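You operate a simulated robot arm through the tools that you are given. There is no shell and no other tool. Be economical: measure what you need, move in short steps, check, and stop when the job is done.

Carry out the task below with a simulated two-armed robot. There is one attempt and no reset: what you move stays moved.

Task
Wipe up the spill on the top of the long processor with the rag and put it back.
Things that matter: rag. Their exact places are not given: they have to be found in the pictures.

It is judged by the outcome, as a careful person would: the job done as asked, and still so three seconds after it is handed in. It fails if anything else is knocked over, pushed out of place, dropped, spilled or broken.

Robot
Two 7-joint arms with two-finger parallel grippers on one trunk, on a base that drives. Base frame: it is fixed to the floor where the robot stands at the start and does not move with it; the origin is under the middle of the robot, x ahead of it, y to its left, z up. Lengths are in cm, angles in degrees, forces in N, time in s.
The left shoulder is at the start at [6.4, 18.2, 113.7], the right one opposite. With the tool pointing down near the work surface each hand reaches from about 24 to 74 cm from the robot's upright axis, wherever it stands, measured 20 degrees to its own side. Payload 3.91 kg a hand.
Tool frame (each hand has its own): the origin (TCP) lies between the finger pads and is the grasp point; the fingertips stand 3 cm ahead of it; z points along the fingers, y is the line along which they close. The gripper opens to 11 cm. The fingers are 2 cm wide and 1 cm thick; the gripper's body (4.8 by 11.2 cm) begins 5.5 cm behind the TCP.
Orientation is that of the tool frame in the base frame, as a unit quaternion [w, x, y, z]. With the fingers straight down and closing along the base's y, the tool's x points along the base's -x, its y along +y and its z along -z.

Tools
- The arms move only by the tool step_arm. It takes "left_increments", "right_increments" or both (then of equal length, played together; a hand with none holds still); each is one flat list of numbers, 7 for each row, row after row: the turn, a rotation vector about the tool's x, y, z in units of 6 degrees (1.0 is 6 degrees), then the shift along the tool's x, y, z in units of 25 mm (1.0 is 25 mm), then the finger opening in cm, from 0 to 11. In form: [ax, ay, az, tx, ty, tz, fingers, ax, ay, az, tx, ty, tz, fingers, ...]. A call has 1 to 12 rows; each row shifts and turns the commanded pose from where the row before left it, along the tool's axes as they then stand. A call with a number of a shift or a turn outside -1 to 1 is refused whole. Rows are played at 5 a second. More than 5 cm and 8.6 degrees between two rows, or a gripper value outside its range, and nothing of the call is played. Where a pose cannot be reached the arm comes as near as it can. A force on the tool above 40 N (or 10 N above the force at the start of the call, whichever is more), or a blocked arm, ends the call early, and 0.2 s more pass. The fingers move at their own pace (about 7.2 cm/s each) and stop on an object; they squeeze with about 35 N. The grip force told is the motor's: it shows also when the fingers shut on nothing. Time passes only in rows, and 0.2 s behind the last, so rows that do not move let the fingers close. It gives the time, the measured TCP pose, the force on the tool (base axes), the opening and the grip force at its end, in the units of the frame above (readings bear some noise), with the torque about the TCP (base axes, N m) and any sound that the robot's microphone picked up.
- Cameras (640 x 400 px; columns grow to the right, rows downward): "scene" is now at [20.59, -1.81, 136.8]; the picture's right is [-0.20, -0.98, 0.00], its down [-0.16, 0.03, -0.99] and it looks along [0.97, -0.19, -0.16] (base axes); focal length 214 px, centre (320, 200). "left" rides on the left gripper at [7.2, -1.7, -10.3] in its tool frame; the picture's right is [0.23, 0.97, 0.00], its down [-0.76, 0.18, -0.62] and it looks along [-0.61, 0.14, 0.78] (tool axes); focal length 222 px, centre (320, 200). "right" rides on the right gripper at [7.2, 1.7, -10.3] in its tool frame; the picture's right is [-0.23, 0.97, 0.00], its down [-0.76, -0.18, -0.62] and it looks along [-0.61, -0.14, 0.78] (tool axes); focal length 222 px, centre (320, 200).
- grab_frame(camera): a new picture of that camera. The clock stands still meanwhile.
- raise_lower(by): slides the trunk up (or, below 0, down) by that many cm; the arms and the scene camera ride with it, the base frame stays. It gives what a move gives, with no picture.
- steer(legs): drives the robot by 1 to 6 legs, each [ahead, left, turn to the left] in cm, cm and degrees, along the robot's own axes; the way and the turn of a leg run together, so that a leg with both is an arc; at most 150 cm and 180 degrees a leg. The arms and the cameras ride along, it lands a little off, and it stops where it bumps. It gives what a move gives.
- aim_head(pan, tilt): turns the head with the scene camera to pan (to the left, within 80 degrees either way) and tilt (down, from -29 to 69), counted from straight ahead of the robot. It gives what a move gives.
- point_at(camera, pixels): for up to 12 pixels [column, row] of the newest picture of that camera ("zoom" is the newest enlarged one), the place [x, y, z] in the base frame of the surface seen there, good to about 0.2 cm. The clock stands still meanwhile.
- inspect(camera, box): a new picture of the part [left, top, right, bottom] of that camera's present view, enlarged. The clock stands still meanwhile.
- finish_job(): hands the job in; it is judged then, once.

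Work in short steps. Measure before you move; look again where a grasp or a placing could have gone wrong, and mend it. You have 80 turns and 62 pictures in all, those below and enlarged ones among them. Open the grippers and draw the arms clear of the work before you hand the job in, unless the task says otherwise; then end with one line.

The tools are called after "Call:" as a command line: name --argument value ..., lists and objects as JSON in quotes. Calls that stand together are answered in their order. step_arm: Moves the arms, as the interface text tells. Its arguments: {"type":"object","properties":{"left_increments":{"type":"array"},"right_increments":{"type":"array"}},"required":[]} The other tools are called the same way: raise_lower (by) slides the trunk up or down; steer (legs) drives the base; aim_head (pan, tilt) turns the head that bears the scene camera; grab_frame (camera) takes a picture; point_at (camera, pixels) gives the place of the surface under pixels of a picture; inspect (camera, box) takes an enlarged picture of a part of a camera's view; finish_job () hands the job in.

At the start:

```text
clock: 0.0
left_tcp_pos: [30.76, 4.32, 125.63]
left_ee_rot: [0.001, -0.019, 1.0, 0.006]
left_ft_force: [119.5, -25.9, -74.6]
left_wrist_torque: [4.44, 6.1, 4.95]
left_opening: 11.0
left_grasp_force: 0.1
right_tcp_pos: [33.08, -27.77, 122.64]
right_ee_rot: [0.0, 0.0, 1.0, 0.0]
right_ft_force: [-0.5, -0.5, 0.5]
right_wrist_torque: [-0.01, 0.0, 0.02]
right_opening: 11.02
right_grasp_force: 0.0
trunk travel left (down, up): [-40.0, 11.4]
robot x, y, heading: [0.31, 0.04, -0.1]
head pan, tilt: [-16.4, 47.4]
```

scene: 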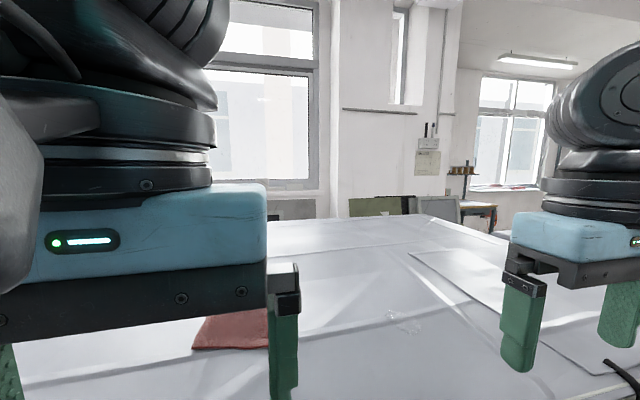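
right: 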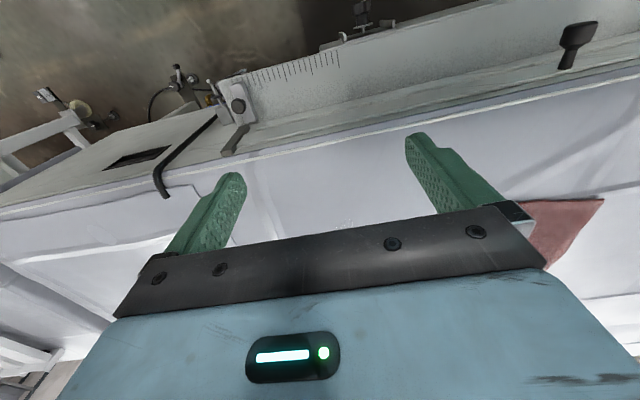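
left: 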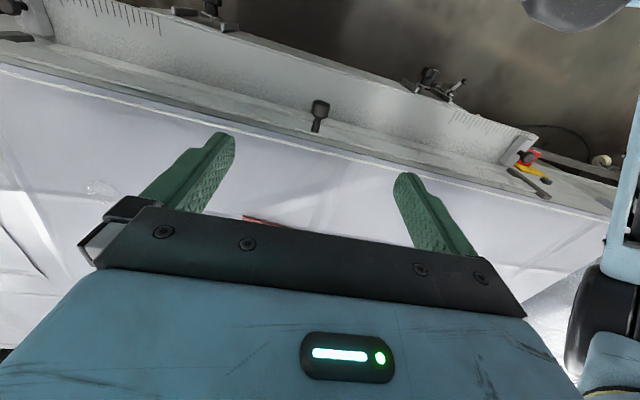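

The left hand reads a large force at rest (about 143 N), and the stated head tilt doesn't match the camera's axis. The rag appears at about (230,330) in the scene picture and a whitish mark at (403,320), so I measure those first.

Call:
point_at --camera "scene" --pixels '[[235, 330], [200, 348], [403, 320], [395, 312], [415, 328], [350, 370], [520, 330], [440, 250], [300, 240], [620, 370], [30, 350], [380, 205]]'

Call:
aim_head --pan 0 --tilt 50

Call:
grab_frame --camera "scene"

```text
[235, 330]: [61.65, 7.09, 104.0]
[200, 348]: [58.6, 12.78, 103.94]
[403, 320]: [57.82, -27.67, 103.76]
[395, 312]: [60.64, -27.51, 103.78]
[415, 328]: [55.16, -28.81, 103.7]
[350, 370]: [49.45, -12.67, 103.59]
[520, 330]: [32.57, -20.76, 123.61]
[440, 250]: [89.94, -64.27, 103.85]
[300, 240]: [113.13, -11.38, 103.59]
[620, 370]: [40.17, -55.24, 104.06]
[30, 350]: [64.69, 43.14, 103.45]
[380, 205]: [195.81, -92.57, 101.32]
```

```text
clock: 0.8
left_tcp_pos: [31.54, 4.69, 125.08]
left_ee_rot: [0.0, -0.027, 1.0, 0.015]
left_ft_force: [85.8, 53.7, -75.7]
left_wrist_torque: [-4.36, 2.18, -3.35]
left_opening: 11.01
left_grasp_force: 0.0
right_tcp_pos: [33.08, -27.6, 122.53]
right_ee_rot: [0.0, -0.001, 1.0, 0.0]
right_ft_force: [0.6, -0.3, -0.6]
right_wrist_torque: [-0.01, -0.02, 0.03]
right_opening: 11.02
right_grasp_force: 0.0
trunk travel left (down, up): [-40.0, 11.4]
robot x, y, heading: [0.31, 0.08, -0.0]
head pan, tilt: [0.0, 50.0]
```

```text
58 pictures are left
```

scene: 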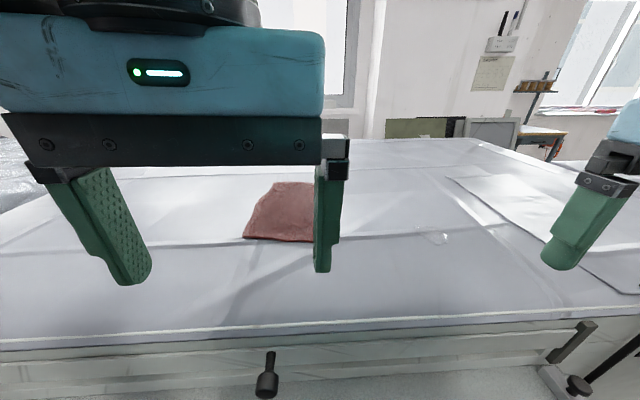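

The worktop is at z≈103.8, the rag at about (61,7), and the spill at about (58,-28). The left force changed when the head turned, so the left wrist is probably touching the head. I move the left hand out to the left and slightly ahead.

Call:
step_arm --left_increments '[0, 0, 0, -0.5, 0.5, 0, 11, 0, 0, 0, -0.5, 0.8, 0, 11, 0, 0, 0, -0.3, 1, 0, 11, 0, 0, 0, 0, 1, 0, 11, 0, 0, 0, 0, 1, 0, 11, 0, 0, 0, 0, 1, 0, 11, 0, 0, 0, 0, 1, 0, 11, 0, 0, 0, 0, 1, 0, 11]'

Call:
grab_frame --camera "scene"

```text
clock: 2.6
left_tcp_pos: [33.0, 22.82, 125.97]
left_ee_rot: [0.002, -0.018, 1.0, 0.006]
left_ft_force: [-1.1, 0.3, -0.3]
left_wrist_torque: [-0.01, -0.02, 0.0]
left_opening: 11.0
left_grasp_force: 0.0
right_tcp_pos: [33.09, -27.73, 122.65]
right_ee_rot: [0.0, 0.0, 1.0, 0.0]
right_ft_force: [0.3, -0.6, -0.4]
right_wrist_torque: [0.0, -0.02, -0.02]
right_opening: 11.02
right_grasp_force: 0.0
trunk travel left (down, up): [-40.0, 11.4]
robot x, y, heading: [-0.11, 0.07, 0.1]
head pan, tilt: [0.0, 50.0]
```

```text
57 pictures are left
```

scene: 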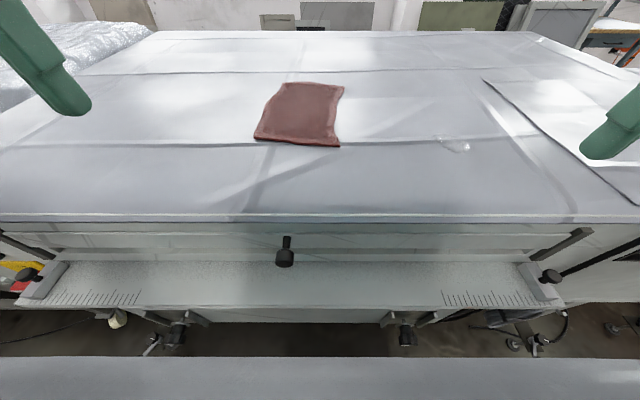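

The left force is now zero, so it had been touching the head, which tilts fully again. The rag (300,115) and the spill (455,145) are both in clear view, so I zoom in on each.

Call:
inspect --camera "scene" --box '[390, 100, 530, 188]'

Call:
point_at --camera "scene" --pixels '[[255, 139], [340, 146], [343, 87], [282, 83], [300, 115], [280, 120], [325, 130], [300, 214], [570, 216], [30, 219], [300, 160]]'

Call:
inspect --camera "scene" --box '[230, 60, 370, 160]'

```text
4.55 times, centred on (460, 144) of scene
```

zoom: 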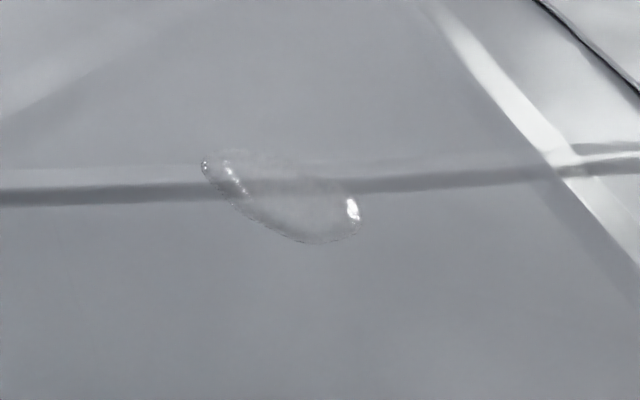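

```text
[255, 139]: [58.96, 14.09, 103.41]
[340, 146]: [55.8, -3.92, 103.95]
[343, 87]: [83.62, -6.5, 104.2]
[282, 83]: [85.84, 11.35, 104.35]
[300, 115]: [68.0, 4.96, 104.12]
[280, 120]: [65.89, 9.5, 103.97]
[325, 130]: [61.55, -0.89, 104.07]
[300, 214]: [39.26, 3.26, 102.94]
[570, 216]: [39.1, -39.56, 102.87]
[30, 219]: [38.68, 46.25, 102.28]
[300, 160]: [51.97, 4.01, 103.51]
```

```text
4.00 times, centred on (300, 110) of scene
```

zoom: 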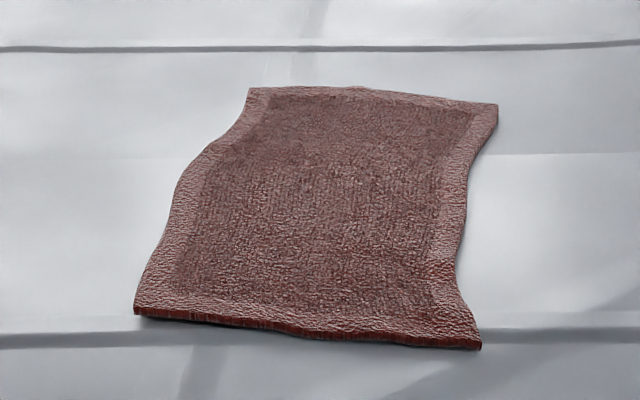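

The rag spans about x 56–86, y -6–14 and is roughly 0.7 cm thick. The spill appears at scene pixels (434,136) to (469,153), so I measure it and start bringing the right hand towards the rag.

Call:
grab_frame --camera "scene"

Call:
point_at --camera "scene" --pixels '[[434, 136], [469, 146], [458, 153], [452, 143], [445, 136], [460, 139]]'

Call:
step_arm --right_increments '[0, 0, 0, -1, 1, 0, 11, 0, 0, 0, -1, 1, 0, 11, 0, 0, 0, -1, 1, 0, 11, 0, 0, 0, -1, 1, 0, 11, 0, 0, 0, -1, 1, 0, 8, 0, 0, 0, -1, 1, 0, 6, 0, 0, 0, -1, 1, 0, 6, 0, 0, 0, -1, 1, 0, 6, 0, 0, 0, -1, 1, 0.3, 6, 0, 0, 0, -1, 1, 0.5, 6, 0, 0, 0, -1, 1, 0.5, 6, 0, 0, 0, -1, 1, 0.5, 6]'

```text
54 pictures are left
```

scene: 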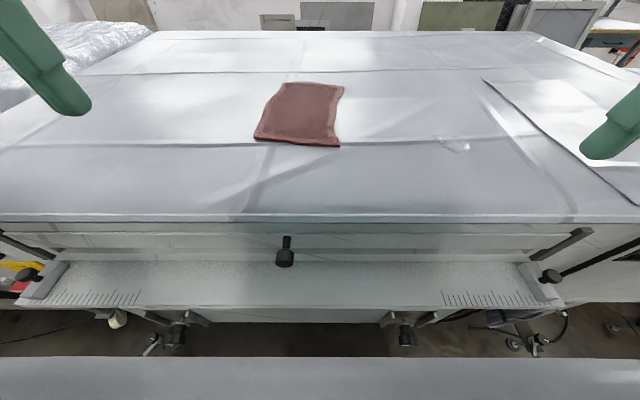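

```text
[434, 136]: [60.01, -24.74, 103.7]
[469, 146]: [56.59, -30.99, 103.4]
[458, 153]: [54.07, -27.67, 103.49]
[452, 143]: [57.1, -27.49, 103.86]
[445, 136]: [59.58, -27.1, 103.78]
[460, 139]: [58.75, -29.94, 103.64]
```

```text
clock: 5.2
left_tcp_pos: [33.16, 22.81, 125.97]
left_ee_rot: [-0.001, -0.019, 1.0, 0.008]
left_ft_force: [-0.4, 0.0, 0.3]
left_wrist_torque: [0.03, 0.0, -0.02]
left_opening: 10.98
left_grasp_force: 0.1
right_tcp_pos: [50.05, -16.99, 116.49]
right_ee_rot: [0.0, 0.001, 1.0, 0.001]
right_ft_force: [0.2, -0.6, -0.4]
right_wrist_torque: [-0.02, 0.03, 0.01]
right_opening: 6.01
right_grasp_force: 0.0
right hand out of reach, approached as far as the arm can: row 5, 6, 7, 8, 9, 10, 11, 12
trunk travel left (down, up): [-40.0, 11.4]
robot x, y, heading: [0.21, -0.1, 0.0]
head pan, tilt: [0.0, 50.0]
```

The right arm stopped short at (50,-17,116) because the hand was high relative to the shoulder. I raise the trunk, which brings the shoulder above the work, then command lower.

Call:
raise_lower --by 11

Call:
step_arm --right_increments '[0, 0, 0, 0, 0, 1, 6, 0, 0, 0, 0, 0, 1, 6, 0, 0, 0, 0, 0, 1, 6, 0, 0, 0, 0, 0, 1, 6, 0, 0, 0, -1, 0, 0, 6, 0, 0, 0, -1, 0, 0, 6, 0, 0, 0, -1, 0.5, 0, 6, 0, 0, 0, -1, 0.5, 0, 6, 0, 0, 0, 0, 0, 0, 6]'

```text
clock: 6.6
left_tcp_pos: [33.33, 22.73, 136.74]
left_ee_rot: [-0.002, -0.021, 1.0, 0.008]
left_ft_force: [0.6, -0.1, -0.2]
left_wrist_torque: [0.01, 0.04, -0.01]
left_opening: 11.02
left_grasp_force: 0.1
right_tcp_pos: [41.56, -16.95, 141.86]
right_ee_rot: [0.156, 0.0, 0.988, 0.001]
right_ft_force: [-0.2, -0.6, -0.9]
right_wrist_torque: [0.02, 0.01, 0.01]
right_opening: 5.98
right_grasp_force: 0.0
trunk travel left (down, up): [-51.0, 0.4]
robot x, y, heading: [0.04, -0.17, -0.3]
head pan, tilt: [0.0, 50.0]
```

```text
clock: 8.6
left_tcp_pos: [33.29, 22.68, 136.97]
left_ee_rot: [0.0, -0.02, 1.0, 0.006]
left_ft_force: [-0.3, -0.3, -0.2]
left_wrist_torque: [-0.01, -0.01, -0.02]
left_opening: 11.01
left_grasp_force: 0.1
right_tcp_pos: [48.63, -17.49, 133.75]
right_ee_rot: [0.158, 0.001, 0.987, 0.0]
right_ft_force: [0.2, 0.1, -0.5]
right_wrist_torque: [-0.02, 0.02, -0.02]
right_opening: 5.98
right_grasp_force: 0.1
right hand out of reach, approached as far as the arm can: row 6, 7, 8
trunk travel left (down, up): [-51.0, 0.4]
robot x, y, heading: [-0.19, 0.14, 0.1]
head pan, tilt: [0.0, 50.0]
```

The raise left the hand tilted 18° forward. I turn it back upright, lower it well, and see how far it can reach there.

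Call:
step_arm --right_increments '[0, 1, 0, 0.5, 0, 0.5, 6, 0, 1, 0, 0.5, 0, 1, 6, 0, 1, 0, 0, 0, 1, 6, 0, 0, 0, 0, 0, 1, 6, 0, 0, 0, 0, 0, 1, 6, 0, 0, 0, 0, 0, 1, 6, 0, 0, 0, 0, 0, 1, 6, 0, 0, 0, 0, 0, 1, 6, 0, 0, 0, 0, 0, 0, 6]'

```text
clock: 10.6
left_tcp_pos: [33.12, 22.83, 137.03]
left_ee_rot: [0.0, -0.02, 1.0, 0.006]
left_ft_force: [-0.6, 0.2, -0.4]
left_wrist_torque: [-0.02, -0.01, -0.03]
left_opening: 11.01
left_grasp_force: 0.1
right_tcp_pos: [46.85, -18.15, 113.99]
right_ee_rot: [0.002, 0.001, 1.0, 0.001]
right_ft_force: [0.9, -0.4, 0.2]
right_wrist_torque: [-0.01, 0.0, 0.02]
right_opening: 5.98
right_grasp_force: 0.1
right hand out of reach, approached as far as the arm can: row 3
trunk travel left (down, up): [-51.0, 0.4]
robot x, y, heading: [0.17, -0.05, 0.1]
head pan, tilt: [0.0, 50.0]
```

The hand is upright at (46.9,-18.2,114). Now I move it ahead and left above the rag, aiming for (64,4).

Call:
step_arm --right_increments '[0, 0, 0, -1, 0.9, 0, 6, 0, 0, 0, -1, 0.9, 0, 6, 0, 0, 0, -1, 0.9, 0, 6, 0, 0, 0, -1, 1, 0, 6, 0, 0, 0, -1, 1, 0, 6, 0, 0, 0, -1, 1, 0, 6, 0, 0, 0, -0.8, 1, 0, 6, 0, 0, 0, 0, 1, 0, 6, 0, 0, 0, 0, 1, 0, 6, 0, 0, 0, 0, 0, 0, 6]'

Call:
grab_frame --camera "scene"

```text
clock: 12.8
left_tcp_pos: [33.23, 22.74, 136.94]
left_ee_rot: [0.0, -0.019, 1.0, 0.008]
left_ft_force: [0.8, 0.3, 0.3]
left_wrist_torque: [0.03, 0.02, -0.01]
left_opening: 11.01
left_grasp_force: 0.1
right_tcp_pos: [46.91, -15.56, 114.12]
right_ee_rot: [0.003, 0.001, 1.0, 0.002]
right_ft_force: [0.6, 0.0, 0.1]
right_wrist_torque: [-0.01, 0.01, 0.02]
right_opening: 6.0
right_grasp_force: 0.0
right hand out of reach, approached as far as the arm can: row 1, 2, 3, 4, 5, 6, 7, 8, 9
trunk travel left (down, up): [-51.0, 0.4]
robot x, y, heading: [-0.07, -0.41, -0.1]
head pan, tilt: [0.0, 50.0]
```

```text
53 pictures are left
```

scene: 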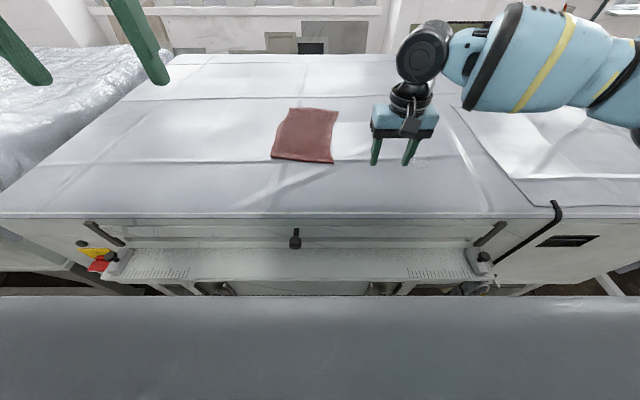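

The forearm comes from the far right at (560,60), so the elbow is not straight. A wrist joint limit is probably what stops it. I measure the grey slab at (320,350) and try turning the hand's yaw while moving ahead.

Call:
point_at --camera "scene" --pixels '[[320, 350], [320, 300], [320, 270], [320, 212], [600, 350], [640, 212], [70, 60]]'

Call:
step_arm --right_increments '[0, 0, 1, 0, 0, 0, 6, 0, 0, 1, 0, 0, 0, 6, 0, 0, 1, 0, 0, 0, 6, 0, 0, 1, 0, 0, 0, 6, 0, 0, 1, 0, 0, 0, 6, 0, 0, 0, -1, 0, 0, 6, 0, 0, 0, -1, 0, 0, 6, 0, 0, 0, -1, 0, 0, 6, 0, 0, 0, 0, 0, 0, 6]'

```text
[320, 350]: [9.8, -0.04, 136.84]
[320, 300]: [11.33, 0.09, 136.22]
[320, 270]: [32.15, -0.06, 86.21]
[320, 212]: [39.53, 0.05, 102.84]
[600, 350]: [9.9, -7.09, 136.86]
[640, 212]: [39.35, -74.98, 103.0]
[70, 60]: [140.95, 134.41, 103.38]
```

```text
clock: 14.8
left_tcp_pos: [33.34, 22.76, 136.96]
left_ee_rot: [0.0, -0.02, 1.0, 0.006]
left_ft_force: [0.9, -0.8, -0.5]
left_wrist_torque: [-0.01, -0.02, 0.0]
left_opening: 10.99
left_grasp_force: 0.1
right_tcp_pos: [52.43, -20.45, 114.29]
right_ee_rot: [0.002, 0.26, 0.966, 0.003]
right_ft_force: [-0.1, 0.1, 0.8]
right_wrist_torque: [-0.01, 0.01, 0.01]
right_opening: 5.99
right_grasp_force: 0.1
right hand out of reach, approached as far as the arm can: row 6, 7, 8
trunk travel left (down, up): [-51.0, 0.4]
robot x, y, heading: [0.12, -0.17, -0.2]
head pan, tilt: [0.0, 50.0]
```

Turning the yaw by 30° gained reach, and the grey slab is the robot's own chest. I look at the arm's configuration to see what limits it.

Call:
aim_head --pan -45 --tilt 35

Call:
grab_frame --camera "scene"

```text
clock: 15.9
left_tcp_pos: [33.25, 22.79, 136.96]
left_ee_rot: [-0.001, -0.02, 1.0, 0.006]
left_ft_force: [0.1, 0.1, 0.5]
left_wrist_torque: [-0.01, 0.0, -0.01]
left_opening: 11.01
left_grasp_force: 0.1
right_tcp_pos: [52.39, -20.55, 114.19]
right_ee_rot: [0.002, 0.261, 0.965, 0.003]
right_ft_force: [0.7, 0.1, -0.4]
right_wrist_torque: [-0.02, 0.04, -0.02]
right_opening: 5.99
right_grasp_force: 0.0
trunk travel left (down, up): [-51.0, 0.4]
robot x, y, heading: [-0.24, -0.05, 0.2]
head pan, tilt: [-45.0, 35.0]
```

```text
52 pictures are left
```

scene: 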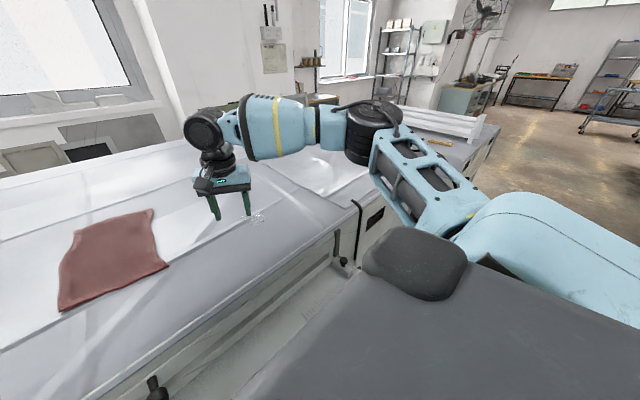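

The elbow is strongly bent, so only the wrist yaw limits the reach. I turn a further 36° and move towards the rag.

Call:
step_arm --right_increments '[0, 0, 1, 0, 0, 0, 6, 0, 0, 1, 0, 0, 0, 6, 0, 0, 1, 0, 0, 0, 6, 0, 0, 1, 0, 0, 0, 6, 0, 0, 1, 0, 0, 0, 6, 0, 0, 1, 0, 0, 0, 6, 0, 0, 0, 0.5, 1, 0, 6, 0, 0, 0, 0.5, 1, 0, 6, 0, 0, 0, 0.5, 1, 0, 6, 0, 0, 0, 0.5, 1, 0, 6, 0, 0, 0, 0, 0, 0, 6]'

```text
clock: 18.3
left_tcp_pos: [33.23, 22.76, 136.89]
left_ee_rot: [0.0, -0.02, 1.0, 0.007]
left_ft_force: [-0.1, 0.3, 0.0]
left_wrist_torque: [0.01, 0.0, 0.0]
left_opening: 11.01
left_grasp_force: 0.0
right_tcp_pos: [51.55, -19.55, 114.15]
right_ee_rot: [0.002, 0.545, 0.839, 0.003]
right_ft_force: [0.2, 1.0, -0.3]
right_wrist_torque: [-0.01, 0.0, 0.02]
right_opening: 6.01
right_grasp_force: 0.1
right hand out of reach, approached as far as the arm can: row 7, 8, 9, 10
trunk travel left (down, up): [-51.0, 0.4]
robot x, y, heading: [0.06, -0.14, -0.1]
head pan, tilt: [-45.0, 35.0]
```

It is still limited near x≈52, so the wrist pitch is the likely limit while the hand is high. I lower to z≈109, still clear of the table, and try reaching again.

Call:
step_arm --right_increments '[0, 0, 0, 0, 0, 1, 6, 0, 0, 0, 0, 0, 1, 6, 0, 0, 0, 0.5, 1, 0, 6, 0, 0, 0, 0.5, 1, 0, 6, 0, 0, 0, 0.5, 1, 0, 6, 0, 0, 0, 0, 0, 0, 6]'

```text
clock: 19.7
left_tcp_pos: [33.2, 22.75, 136.92]
left_ee_rot: [0.001, -0.02, 1.0, 0.008]
left_ft_force: [0.0, -0.2, 0.1]
left_wrist_torque: [0.01, -0.01, -0.04]
left_opening: 10.99
left_grasp_force: 0.1
right_tcp_pos: [50.88, -19.28, 110.35]
right_ee_rot: [0.001, 0.546, 0.838, 0.003]
right_ft_force: [0.9, -0.9, 0.0]
right_wrist_torque: [0.01, -0.01, -0.01]
right_opening: 6.02
right_grasp_force: 0.2
right hand out of reach, approached as far as the arm can: row 2, 3, 4, 5
trunk travel left (down, up): [-51.0, 0.4]
robot x, y, heading: [-0.19, -0.08, -0.0]
head pan, tilt: [-45.0, 35.0]
```

Going lower did not help, so I measure the arm's own joints in the last scene picture (elbow (373,130), wrist (205,130), upper arm (560,230)), with a fresh frame.

Call:
grab_frame --camera "scene"

Call:
point_at --camera "scene" --pixels '[[375, 135], [330, 130], [270, 128], [208, 132], [420, 185], [470, 225], [540, 225], [600, 270], [415, 260], [225, 185]]'

```text
51 pictures are left
```

scene: 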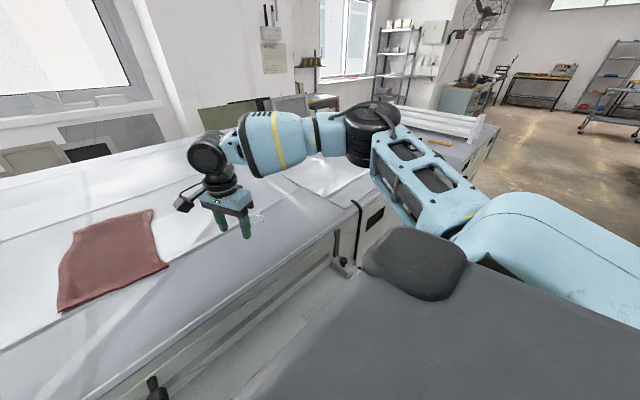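

```text
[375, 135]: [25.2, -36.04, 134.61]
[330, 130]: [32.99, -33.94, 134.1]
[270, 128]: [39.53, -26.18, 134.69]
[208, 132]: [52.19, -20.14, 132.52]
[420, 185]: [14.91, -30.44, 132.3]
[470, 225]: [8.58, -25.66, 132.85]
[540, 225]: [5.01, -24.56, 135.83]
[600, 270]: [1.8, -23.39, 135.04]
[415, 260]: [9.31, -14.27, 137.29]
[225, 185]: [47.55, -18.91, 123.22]
```

The elbow is bent about 70° with the forearm horizontal, so it should extend further in a different posture. I back off, undo the yaw, then tilt the fingers forward to find a posture that extends.

Call:
step_arm --right_increments '[0, 0, -1, 0, -1, -0.4, 6, 0, 0, -1, 0, -1, -0.4, 6, 0, 0, -1, 0, -1, -0.4, 6, 0, 0, -1, 0, -0.5, -0.4, 6, 0, 0, -1, 0, -0.5, -0.4, 6, 0, 0, -1, 0, 0, -0.4, 6, 0, 0, -1, 0, 0, -0.4, 6, 0, 0, -1, 0, 0, 0, 6, 0, 0, -1, 0, 0, 0, 6, 0, 0, -1, 0, 0, 0, 6, 0, 0, -1, 0, 0, 0, 6, 0, 0, 0, 0, 0, 0, 6]'

Call:
step_arm --right_increments '[0, -1, 0, 0, 0, 0, 6, 0, -1, 0, 0, 0, 0, 6, 0, -1, 0, 0, 0, 0, 6, 0, -1, 0, 0, 0, 0, 6, 0, -1, 0, 0, 0, 0, 6, 0, -1, 0, 0, 0, 0, 6, 0, 0, 0, -0.7, 0, 0.7, 6, 0, 0, 0, -0.7, 0, 0.7, 6, 0, 0, 0, -0.7, 0, 0.7, 6, 0, 0, 0, -0.7, 0, 0.7, 6, 0, 0, 0, -0.7, 0, 0.7, 6, 0, 0, 0, -0.7, 0, 0.7, 6]'

```text
clock: 22.3
left_tcp_pos: [33.11, 22.83, 136.98]
left_ee_rot: [0.0, -0.02, 1.0, 0.006]
left_ft_force: [-0.1, -0.6, -0.4]
left_wrist_torque: [0.02, -0.01, 0.03]
left_opening: 11.01
left_grasp_force: 0.1
right_tcp_pos: [42.67, -24.8, 117.26]
right_ee_rot: [0.002, 0.001, 1.0, 0.0]
right_ft_force: [-0.8, -0.8, 0.7]
right_wrist_torque: [-0.01, 0.01, 0.0]
right_opening: 5.99
right_grasp_force: 0.1
trunk travel left (down, up): [-51.0, 0.4]
robot x, y, heading: [0.15, -0.19, -0.1]
head pan, tilt: [-45.0, 35.0]
```

```text
clock: 24.9
left_tcp_pos: [33.43, 22.77, 136.9]
left_ee_rot: [-0.002, -0.02, 1.0, 0.007]
left_ft_force: [0.5, 0.0, -1.0]
left_wrist_torque: [-0.01, -0.01, 0.0]
left_opening: 11.02
left_grasp_force: 0.1
right_tcp_pos: [57.37, -24.89, 115.0]
right_ee_rot: [0.31, 0.001, 0.951, 0.001]
right_ft_force: [-0.4, -0.3, 0.0]
right_wrist_torque: [0.0, 0.04, 0.03]
right_opening: 5.98
right_grasp_force: 0.1
trunk travel left (down, up): [-51.0, 0.4]
robot x, y, heading: [0.34, 0.22, -0.1]
head pan, tilt: [-45.0, 35.0]
```

With a 36° forward tilt the hand reached (57.4,-24.9,115) with no limit reported. I keep going forward to see how far it gets.

Call:
step_arm --right_increments '[0, 0, 0, -0.81, 0, 0.59, 6, 0, 0, 0, -0.81, 0, 0.59, 6, 0, 0, 0, -0.81, 0, 0.59, 6, 0, 0, 0, -0.81, 0, 0.59, 6, 0, 0, 0, -0.81, 0, 0.59, 6]'

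```text
clock: 26.1
left_tcp_pos: [33.18, 22.83, 136.97]
left_ee_rot: [0.0, -0.021, 1.0, 0.007]
left_ft_force: [0.7, -0.2, 1.1]
left_wrist_torque: [0.0, -0.03, 0.01]
left_opening: 10.99
left_grasp_force: 0.1
right_tcp_pos: [67.3, -26.19, 115.07]
right_ee_rot: [0.312, 0.001, 0.95, 0.002]
right_ft_force: [-0.3, 0.9, 0.1]
right_wrist_torque: [-0.01, 0.01, -0.01]
right_opening: 5.99
right_grasp_force: 0.0
right hand out of reach, approached as far as the arm can: row 4, 5
trunk travel left (down, up): [-51.0, 0.4]
robot x, y, heading: [-0.02, -0.03, 0.2]
head pan, tilt: [-45.0, 35.0]
```

The tilt freed the reach, so wrist pitch was the limit. I now sweep left at this height towards y≈4, easing back a little in x.

Call:
step_arm --right_increments '[0, 0, 0, 0.4, 1, -0.3, 6, 0, 0, 0, 0.4, 1, -0.3, 6, 0, 0, 0, 0, 1, 0, 6, 0, 0, 0, 0, 1, 0, 6, 0, 0, 0, 0, 1, 0, 6, 0, 0, 0, 0, 1, 0, 6, 0, 0, 0, 0, 1, 0, 6, 0, 0, 0, 0, 1, 0, 6, 0, 0, 0, 0, 1, 0, 6, 0, 0, 0, 0, 1, 0, 6, 0, 0, 0, 0, 1, 0, 6, 0, 0, 0, 0, 1, 0, 6]'

Call:
aim_head --pan -10 --tilt 45

Call:
grab_frame --camera "scene"

```text
clock: 28.7
left_tcp_pos: [33.2, 22.87, 136.94]
left_ee_rot: [0.0, -0.021, 1.0, 0.007]
left_ft_force: [-0.3, 0.2, 0.9]
left_wrist_torque: [-0.04, 0.01, 0.0]
left_opening: 11.0
left_grasp_force: 0.0
right_tcp_pos: [54.49, -13.54, 116.3]
right_ee_rot: [0.311, 0.001, 0.951, 0.001]
right_ft_force: [-0.2, -0.4, -0.1]
right_wrist_torque: [-0.01, 0.0, 0.03]
right_opening: 6.01
right_grasp_force: 0.1
right hand out of reach, approached as far as the arm can: row 2, 3, 4, 5, 6, 7, 8, 9, 10, 11, 12
trunk travel left (down, up): [-51.0, 0.4]
robot x, y, heading: [0.13, 0.48, 0.1]
head pan, tilt: [-45.0, 35.0]
```

```text
clock: 29.7
left_tcp_pos: [33.28, 22.73, 136.88]
left_ee_rot: [0.0, -0.02, 1.0, 0.007]
left_ft_force: [-0.5, -0.4, -0.3]
left_wrist_torque: [0.04, -0.06, 0.04]
left_opening: 11.0
left_grasp_force: 0.1
right_tcp_pos: [54.44, -13.53, 116.35]
right_ee_rot: [0.31, 0.0, 0.951, 0.002]
right_ft_force: [0.5, 0.0, -0.4]
right_wrist_torque: [-0.03, 0.0, 0.02]
right_opening: 6.0
right_grasp_force: 0.2
trunk travel left (down, up): [-51.0, 0.4]
robot x, y, heading: [0.11, -0.25, -0.2]
head pan, tilt: [-10.0, 45.0]
```

```text
50 pictures are left
```

scene: 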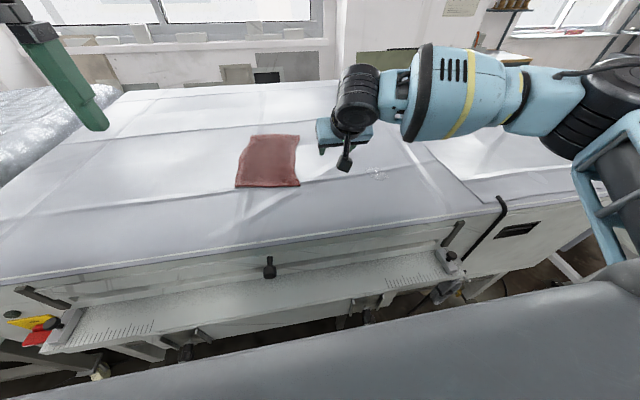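

Sideways reach is limited, but driving the base sideways keeps the good posture. I put the arm at about y -25 and drive left 28 cm so the hand is above the rag.

Call:
step_arm --right_increments '[0, 0, 0, 0, -1, 0, 6, 0, 0, 0, -0.5, -1, 0.3, 6, 0, 0, 0, -0.81, -1, 0.59, 6, 0, 0, 0, -0.81, -1, 0.59, 6, 0, 0, 0, -0.81, -0.6, 0.59, 6, 0, 0, 0, -0.81, 0, 0.59, 6, 0, 0, 0, 0, 0, 0, 6]'

Call:
steer --legs '[[0, 29, 0]]'

Call:
aim_head --pan -20 --tilt 42

Call:
grab_frame --camera "scene"

Call:
grab_frame --camera "right"

```text
clock: 31.3
left_tcp_pos: [33.26, 22.82, 137.01]
left_ee_rot: [0.0, -0.021, 1.0, 0.006]
left_ft_force: [-0.4, 0.7, -0.1]
left_wrist_torque: [-0.01, -0.03, 0.0]
left_opening: 10.98
left_grasp_force: 0.1
right_tcp_pos: [65.75, -25.14, 116.5]
right_ee_rot: [0.311, 0.001, 0.95, 0.0]
right_ft_force: [-0.5, 0.0, -0.4]
right_wrist_torque: [0.03, 0.01, -0.02]
right_opening: 6.01
right_grasp_force: 0.0
trunk travel left (down, up): [-51.0, 0.4]
robot x, y, heading: [-0.17, -0.28, -0.1]
head pan, tilt: [-10.0, 45.0]
```

```text
clock: 34.5
left_tcp_pos: [33.35, 51.81, 137.03]
left_ee_rot: [0.001, -0.021, 1.0, 0.007]
left_ft_force: [0.3, -0.3, -0.4]
left_wrist_torque: [0.02, 0.01, -0.02]
left_opening: 11.01
left_grasp_force: 0.0
right_tcp_pos: [65.83, 4.02, 116.42]
right_ee_rot: [0.31, 0.0, 0.951, 0.002]
right_ft_force: [-0.4, -0.5, -0.4]
right_wrist_torque: [0.0, 0.0, 0.01]
right_opening: 5.99
right_grasp_force: 0.0
trunk travel left (down, up): [-51.0, 0.4]
robot x, y, heading: [-0.13, 29.35, -0.2]
head pan, tilt: [-10.0, 45.0]
```

```text
clock: 35.2
left_tcp_pos: [33.13, 51.95, 136.99]
left_ee_rot: [-0.001, -0.021, 1.0, 0.006]
left_ft_force: [-0.2, 0.2, 0.2]
left_wrist_torque: [-0.03, -0.02, 0.01]
left_opening: 10.99
left_grasp_force: 0.0
right_tcp_pos: [65.83, 3.97, 116.41]
right_ee_rot: [0.311, 0.0, 0.95, 0.001]
right_ft_force: [-0.7, 0.9, 0.0]
right_wrist_torque: [0.01, -0.01, -0.03]
right_opening: 6.0
right_grasp_force: 0.0
trunk travel left (down, up): [-51.0, 0.4]
robot x, y, heading: [-0.11, 29.13, 0.3]
head pan, tilt: [-20.0, 42.0]
```

```text
49 pictures are left
```

scene: 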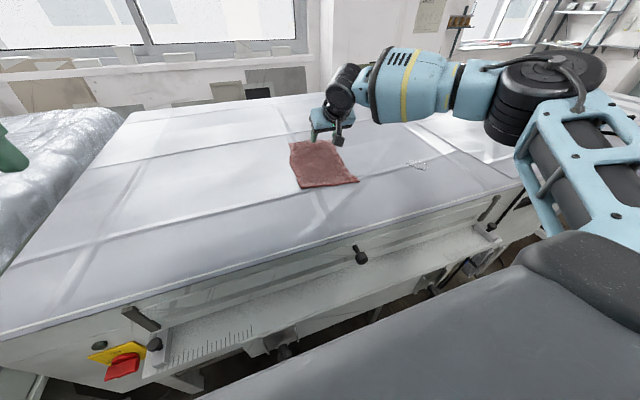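

```text
48 pictures are left
```

right: 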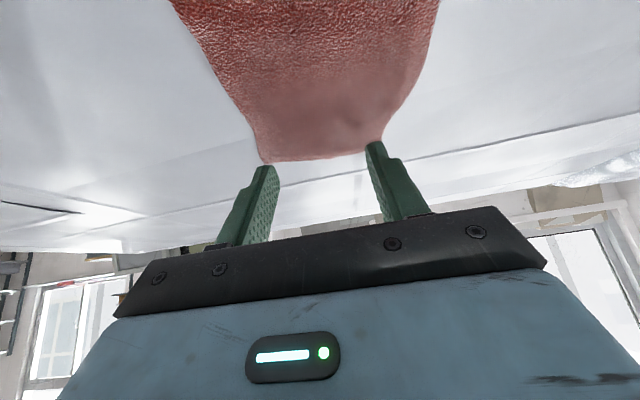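

The hand is centred over the rag, which lies between the fingers in the right view. I descend 8.5 cm vertically (tool x +0.59, z +0.81) at 6 cm opening.

Call:
step_arm --right_increments '[0, 0, 0, 0.5, 0, 0.69, 6, 0, 0, 0, 0.5, 0, 0.69, 6, 0, 0, 0, 0.5, 0, 0.69, 6, 0, 0, 0, 0.5, 0, 0.69, 6, 0, 0, 0, 0, 0, 0, 6]'

Call:
grab_frame --camera "right"

```text
clock: 36.4
left_tcp_pos: [33.18, 51.79, 136.96]
left_ee_rot: [-0.001, -0.021, 1.0, 0.007]
left_ft_force: [-0.4, 0.2, 0.1]
left_wrist_torque: [-0.01, -0.02, -0.04]
left_opening: 11.01
left_grasp_force: 0.0
right_tcp_pos: [65.56, 3.66, 108.09]
right_ee_rot: [0.312, 0.002, 0.95, 0.001]
right_ft_force: [-0.3, 0.4, -0.1]
right_wrist_torque: [0.0, 0.01, 0.03]
right_opening: 5.99
right_grasp_force: 0.0
right hand out of reach, approached as far as the arm can: row 4
trunk travel left (down, up): [-51.0, 0.4]
robot x, y, heading: [0.25, 29.01, 0.2]
head pan, tilt: [-20.0, 42.0]
```

```text
47 pictures are left
```

right: 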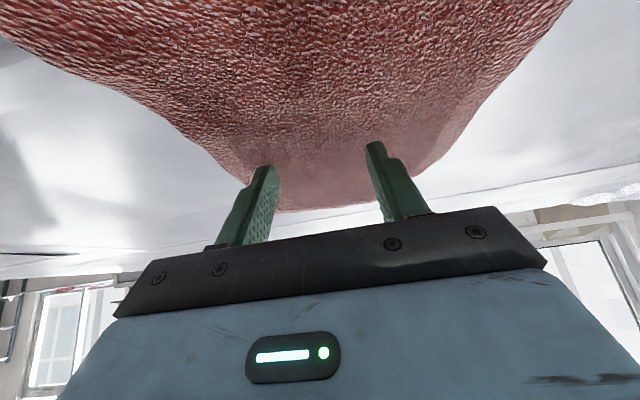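

The reach limit is close here, so I ease back 3 cm, then go down about 1.3 cm more until the tips touch the cloth.

Call:
step_arm --right_increments '[0, 0, 0, 0.49, 0, -0.35, 6, 0, 0, 0, 0.49, 0, -0.35, 6, 0, 0, 0, 0.15, 0, 0.21, 6, 0, 0, 0, 0.12, 0, 0.16, 6, 0, 0, 0, 0.06, 0, 0.08, 6, 0, 0, 0, 0, 0, 0, 6]'

```text
clock: 37.8
left_tcp_pos: [32.99, 51.87, 136.91]
left_ee_rot: [0.0, -0.021, 1.0, 0.006]
left_ft_force: [0.6, 0.2, 0.3]
left_wrist_torque: [0.01, -0.01, 0.0]
left_opening: 10.98
left_grasp_force: 0.1
right_tcp_pos: [62.45, 3.66, 106.98]
right_ee_rot: [0.313, 0.001, 0.95, 0.001]
right_ft_force: [0.5, -1.1, 13.0]
right_wrist_torque: [-0.11, -0.11, -0.03]
right_opening: 6.01
right_grasp_force: 0.2
trunk travel left (down, up): [-51.0, 0.4]
robot x, y, heading: [0.15, 28.64, -0.1]
head pan, tilt: [-20.0, 42.0]
```

The tips press the cloth with 13 N at z≈107. I close the fingers and watch the opening.

Call:
step_arm --right_increments '[0, 0, 0, 0, 0, 0, 3, 0, 0, 0, 0, 0, 0, 0, 0, 0, 0, 0, 0, 0, 0, 0, 0, 0, 0, 0, 0, 0, 0, 0, 0, 0, 0, 0, 0]'

Call:
grab_frame --camera "right"

Call:
grab_frame --camera "scene"

```text
clock: 39.0
left_tcp_pos: [33.05, 51.92, 137.03]
left_ee_rot: [0.0, -0.021, 1.0, 0.006]
left_ft_force: [0.6, 0.6, -0.6]
left_wrist_torque: [0.02, -0.01, -0.01]
left_opening: 11.02
left_grasp_force: 0.0
right_tcp_pos: [62.33, 3.73, 106.98]
right_ee_rot: [0.313, 0.0, 0.95, 0.002]
right_ft_force: [1.2, 0.8, 21.6]
right_wrist_torque: [0.0, -0.26, 0.01]
right_opening: 0.5
right_grasp_force: 35.3
trunk travel left (down, up): [-51.0, 0.4]
robot x, y, heading: [-0.18, 29.02, 0.1]
head pan, tilt: [-20.0, 42.0]
```

```text
46 pictures are left
```

right: 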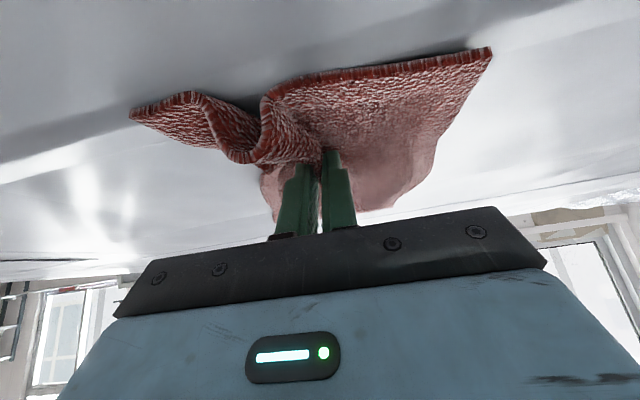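

```text
45 pictures are left
```

scene: 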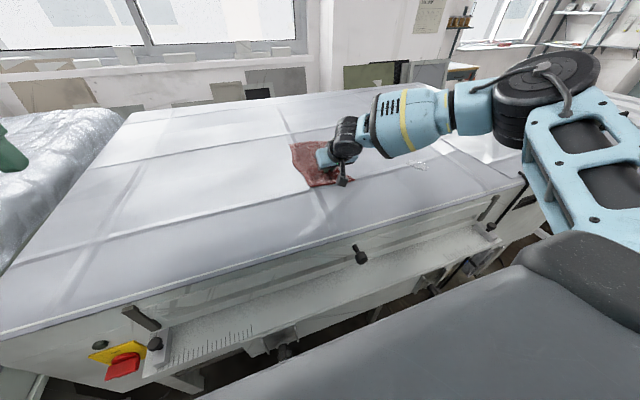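

It is real cloth and is gripped (0.5 cm opening, 35 N). I lift about 4 cm and drive right 31.5 cm to bring the rag to the spill.

Call:
step_arm --right_increments '[0, 0, 0, -0.47, 0, -0.65, 0, 0, 0, 0, -0.47, 0, -0.65, 0, 0, 0, 0, 0, 0, 0, 0]'

Call:
steer --legs '[[0, -31.5, 0]]'

Call:
grab_frame --camera "right"

Call:
grab_frame --camera "scene"

```text
clock: 39.8
left_tcp_pos: [33.34, 51.85, 136.94]
left_ee_rot: [0.001, -0.02, 1.0, 0.008]
left_ft_force: [-0.6, 1.0, 0.1]
left_wrist_torque: [0.0, -0.02, 0.02]
left_opening: 11.01
left_grasp_force: 0.0
right_tcp_pos: [62.58, 3.69, 110.4]
right_ee_rot: [0.309, 0.0, 0.951, 0.001]
right_ft_force: [0.2, -0.4, -0.7]
right_wrist_torque: [0.03, -0.01, -0.01]
right_opening: 0.49
right_grasp_force: 34.6
trunk travel left (down, up): [-51.0, 0.4]
robot x, y, heading: [-0.29, 28.99, 0.1]
head pan, tilt: [-20.0, 42.0]
```

```text
clock: 43.1
left_tcp_pos: [33.19, 20.43, 136.94]
left_ee_rot: [-0.001, -0.02, 1.0, 0.006]
left_ft_force: [-0.3, -0.5, 1.4]
left_wrist_torque: [0.0, 0.0, 0.03]
left_opening: 10.99
left_grasp_force: 0.1
right_tcp_pos: [62.61, -27.67, 110.68]
right_ee_rot: [0.311, 0.0, 0.95, 0.001]
right_ft_force: [-1.0, -0.6, -0.4]
right_wrist_torque: [0.03, 0.03, 0.02]
right_opening: 0.44
right_grasp_force: 35.3
trunk travel left (down, up): [-51.0, 0.4]
robot x, y, heading: [0.19, -2.66, 0.0]
head pan, tilt: [-20.0, 42.0]
```

```text
44 pictures are left
```

right: 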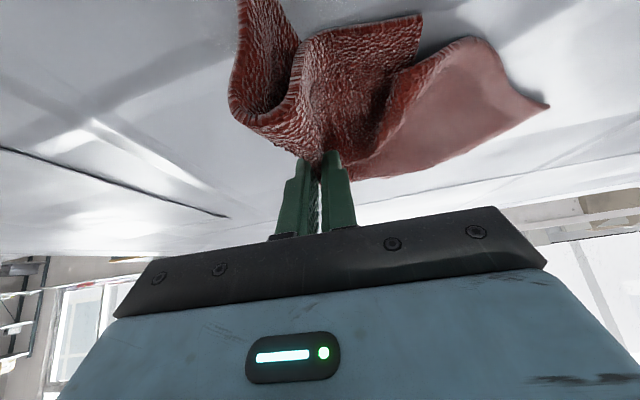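

```text
43 pictures are left
```

scene: 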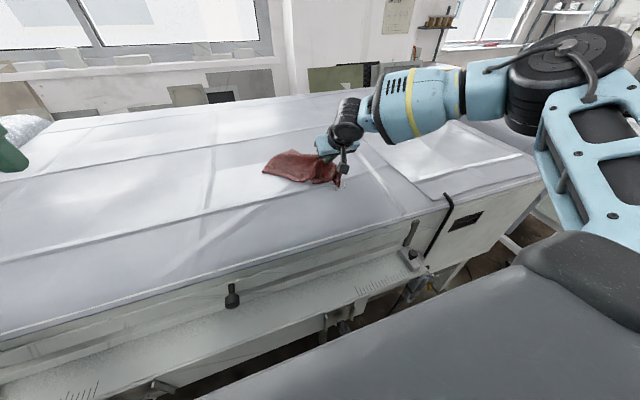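

The rag still hangs in the grip at (62.6,-27.7). I move back 7 cm over the spill and press down onto the top.

Call:
step_arm --right_increments '[0, 0, 0, 0.76, 0, -0.55, 0, 0, 0, 0, 0.76, 0, -0.55, 0, 0, 0, 0, 0.76, 0, -0.55, 0, 0, 0, 0, 0.4, 0, 0.55, 0, 0, 0, 0, 0.3, 0, 0.41, 0, 0, 0, 0, 0.1, 0, 0.14, 0, 0, 0, 0, 0, 0, 0, 0]'

Call:
grab_frame --camera "right"

```text
clock: 44.7
left_tcp_pos: [33.16, 20.41, 136.95]
left_ee_rot: [0.0, -0.021, 1.0, 0.007]
left_ft_force: [-0.2, 0.4, -0.2]
left_wrist_torque: [-0.01, 0.0, -0.01]
left_opening: 11.0
left_grasp_force: 0.1
right_tcp_pos: [55.41, -27.54, 107.26]
right_ee_rot: [0.312, 0.001, 0.95, 0.001]
right_ft_force: [0.0, -0.5, 4.6]
right_wrist_torque: [0.01, -0.06, -0.03]
right_opening: 0.45
right_grasp_force: 35.0
trunk travel left (down, up): [-51.0, 0.4]
robot x, y, heading: [0.08, -2.49, 0.1]
head pan, tilt: [-20.0, 42.0]
```

```text
42 pictures are left
```

right: 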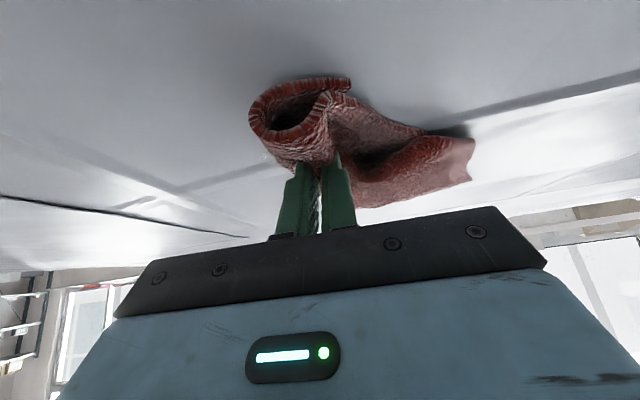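

Light contact (4.6 N) over the spill. I press slightly more and scrub in rows across y, shifting in x.

Call:
step_arm --right_increments '[0, 0, 0, 0.05, 0, 0.07, 0, 0, 0, 0, 0, -1, 0, 0, 0, 0, 0, 0, -1, 0, 0, 0, 0, 0, 0, 1, 0, 0, 0, 0, 0, 0, 1, 0, 0, 0, 0, 0, 0, 1, 0, 0, 0, 0, 0, 0, 1, 0, 0, 0, 0, 0, -0.81, 0, 0.59, 0, 0, 0, 0, 0, -1, 0, 0, 0, 0, 0, 0, -1, 0, 0, 0, 0, 0, 0, -1, 0, 0, 0, 0, 0, 0, -1, 0, 0]'

Call:
step_arm --right_increments '[0, 0, 0, -0.65, 0, 0.47, 0, 0, 0, 0, 0, 1, 0, 0, 0, 0, 0, 0, 1, 0, 0, 0, 0, 0, 0, 1, 0, 0, 0, 0, 0, 0, 1, 0, 0, 0, 0, 0, 0.81, 0, -0.59, 0, 0, 0, 0, 0.81, 0, -0.59, 0, 0, 0, 0, 0.81, 0, -0.59, 0, 0, 0, 0, 0, -1, 0, 0, 0, 0, 0, 0, -1, 0, 0, 0, 0, 0, 0, -1, 0, 0, 0, 0, 0, 0, -1, 0, 0]'

Call:
grab_frame --camera "right"

Call:
grab_frame --camera "scene"

```text
clock: 47.3
left_tcp_pos: [33.11, 20.5, 137.05]
left_ee_rot: [0.001, -0.022, 1.0, 0.006]
left_ft_force: [-0.7, 0.1, 0.1]
left_wrist_torque: [0.02, -0.04, -0.01]
left_opening: 10.99
left_grasp_force: 0.1
right_tcp_pos: [57.95, -32.62, 107.08]
right_ee_rot: [0.312, 0.0, 0.95, 0.001]
right_ft_force: [0.2, 3.8, 13.4]
right_wrist_torque: [0.19, -0.11, 0.06]
right_opening: 0.47
right_grasp_force: 35.0
trunk travel left (down, up): [-51.0, 0.4]
robot x, y, heading: [0.1, -2.47, -0.1]
head pan, tilt: [-20.0, 42.0]
```

```text
clock: 49.9
left_tcp_pos: [33.11, 20.54, 136.94]
left_ee_rot: [0.001, -0.022, 1.0, 0.006]
left_ft_force: [0.8, -0.5, -0.1]
left_wrist_torque: [0.0, 0.03, 0.01]
left_opening: 11.01
left_grasp_force: 0.0
right_tcp_pos: [52.3, -32.49, 107.17]
right_ee_rot: [0.313, 0.001, 0.95, 0.001]
right_ft_force: [-0.5, 3.8, 15.9]
right_wrist_torque: [0.22, -0.16, 0.02]
right_opening: 0.46
right_grasp_force: 35.1
trunk travel left (down, up): [-51.0, 0.4]
robot x, y, heading: [-0.4, -2.56, -0.1]
head pan, tilt: [-20.0, 42.0]
```

```text
41 pictures are left
```

right: 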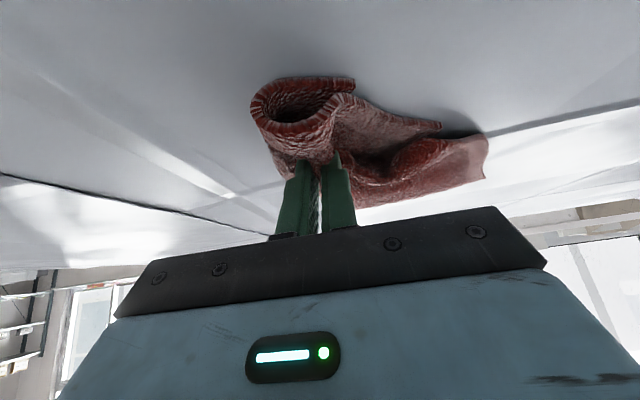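

```text
40 pictures are left
```

scene: 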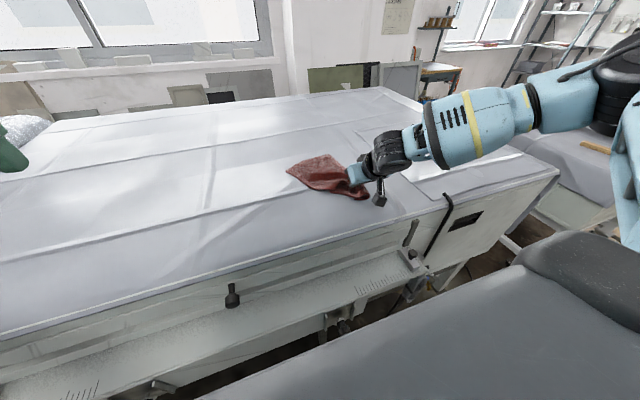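

Scrubbing done across tip x 54–62, y -33 to -22.5. I lift the rag and move back 15 cm to the left to inspect the spot.

Call:
step_arm --right_increments '[0, 0, 0, -0.47, 0, -0.65, 0, 0, 0, 0, -0.47, 0, -0.65, 0, 0, 0, 0, -0.47, 0, -0.65, 0]'

Call:
steer --legs '[[0, 22, 0]]'

Call:
grab_frame --camera "scene"

```text
clock: 50.7
left_tcp_pos: [33.21, 20.47, 137.08]
left_ee_rot: [0.001, -0.021, 1.0, 0.007]
left_ft_force: [0.1, -1.0, 0.6]
left_wrist_torque: [0.01, 0.02, 0.0]
left_opening: 10.99
left_grasp_force: 0.0
right_tcp_pos: [52.39, -32.69, 113.01]
right_ee_rot: [0.309, 0.001, 0.951, 0.0]
right_ft_force: [-0.3, -0.4, -0.5]
right_wrist_torque: [0.0, 0.04, -0.04]
right_opening: 0.47
right_grasp_force: 34.6
trunk travel left (down, up): [-51.0, 0.4]
robot x, y, heading: [0.07, -2.46, 0.2]
head pan, tilt: [-20.0, 42.0]
```

```text
clock: 53.3
left_tcp_pos: [33.31, 42.27, 136.91]
left_ee_rot: [-0.001, -0.02, 1.0, 0.007]
left_ft_force: [0.7, -0.2, 0.6]
left_wrist_torque: [-0.03, -0.02, 0.03]
left_opening: 11.01
left_grasp_force: 0.0
right_tcp_pos: [52.39, -10.92, 112.98]
right_ee_rot: [0.31, 0.001, 0.951, 0.001]
right_ft_force: [1.2, 0.1, -0.4]
right_wrist_torque: [0.04, 0.02, -0.02]
right_opening: 0.46
right_grasp_force: 34.8
trunk travel left (down, up): [-51.0, 0.4]
robot x, y, heading: [-0.41, 19.44, -0.1]
head pan, tilt: [-20.0, 42.0]
```

```text
39 pictures are left
```

scene: 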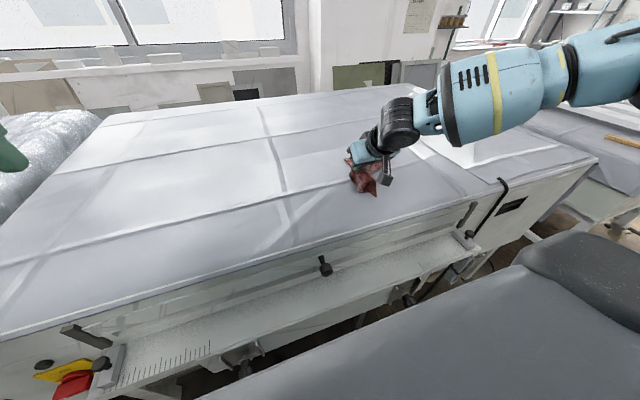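

No obvious mark is left, but the forearm may hide the spot. I zoom into the area right of the hand and locate pixels there.

Call:
inspect --camera "scene" --box '[370, 120, 510, 208]'

Call:
point_at --camera "zoom" --pixels '[[130, 200], [200, 250], [250, 200], [300, 250], [300, 180], [200, 300]]'

```text
4.55 times, centred on (440, 164) of scene
```

zoom: 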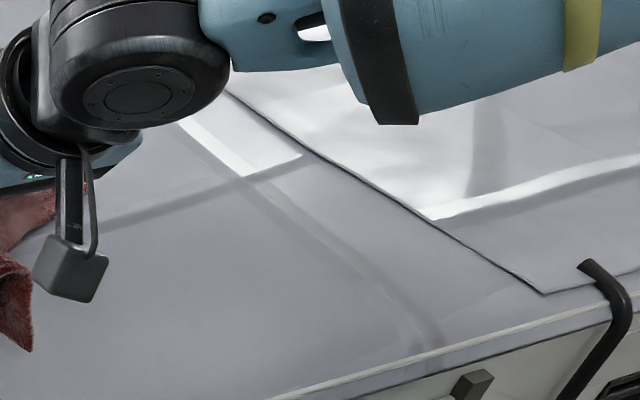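

```text
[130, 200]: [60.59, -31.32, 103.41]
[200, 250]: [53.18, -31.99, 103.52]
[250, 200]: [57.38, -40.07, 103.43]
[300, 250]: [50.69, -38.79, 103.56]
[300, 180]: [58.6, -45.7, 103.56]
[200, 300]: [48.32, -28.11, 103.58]
```

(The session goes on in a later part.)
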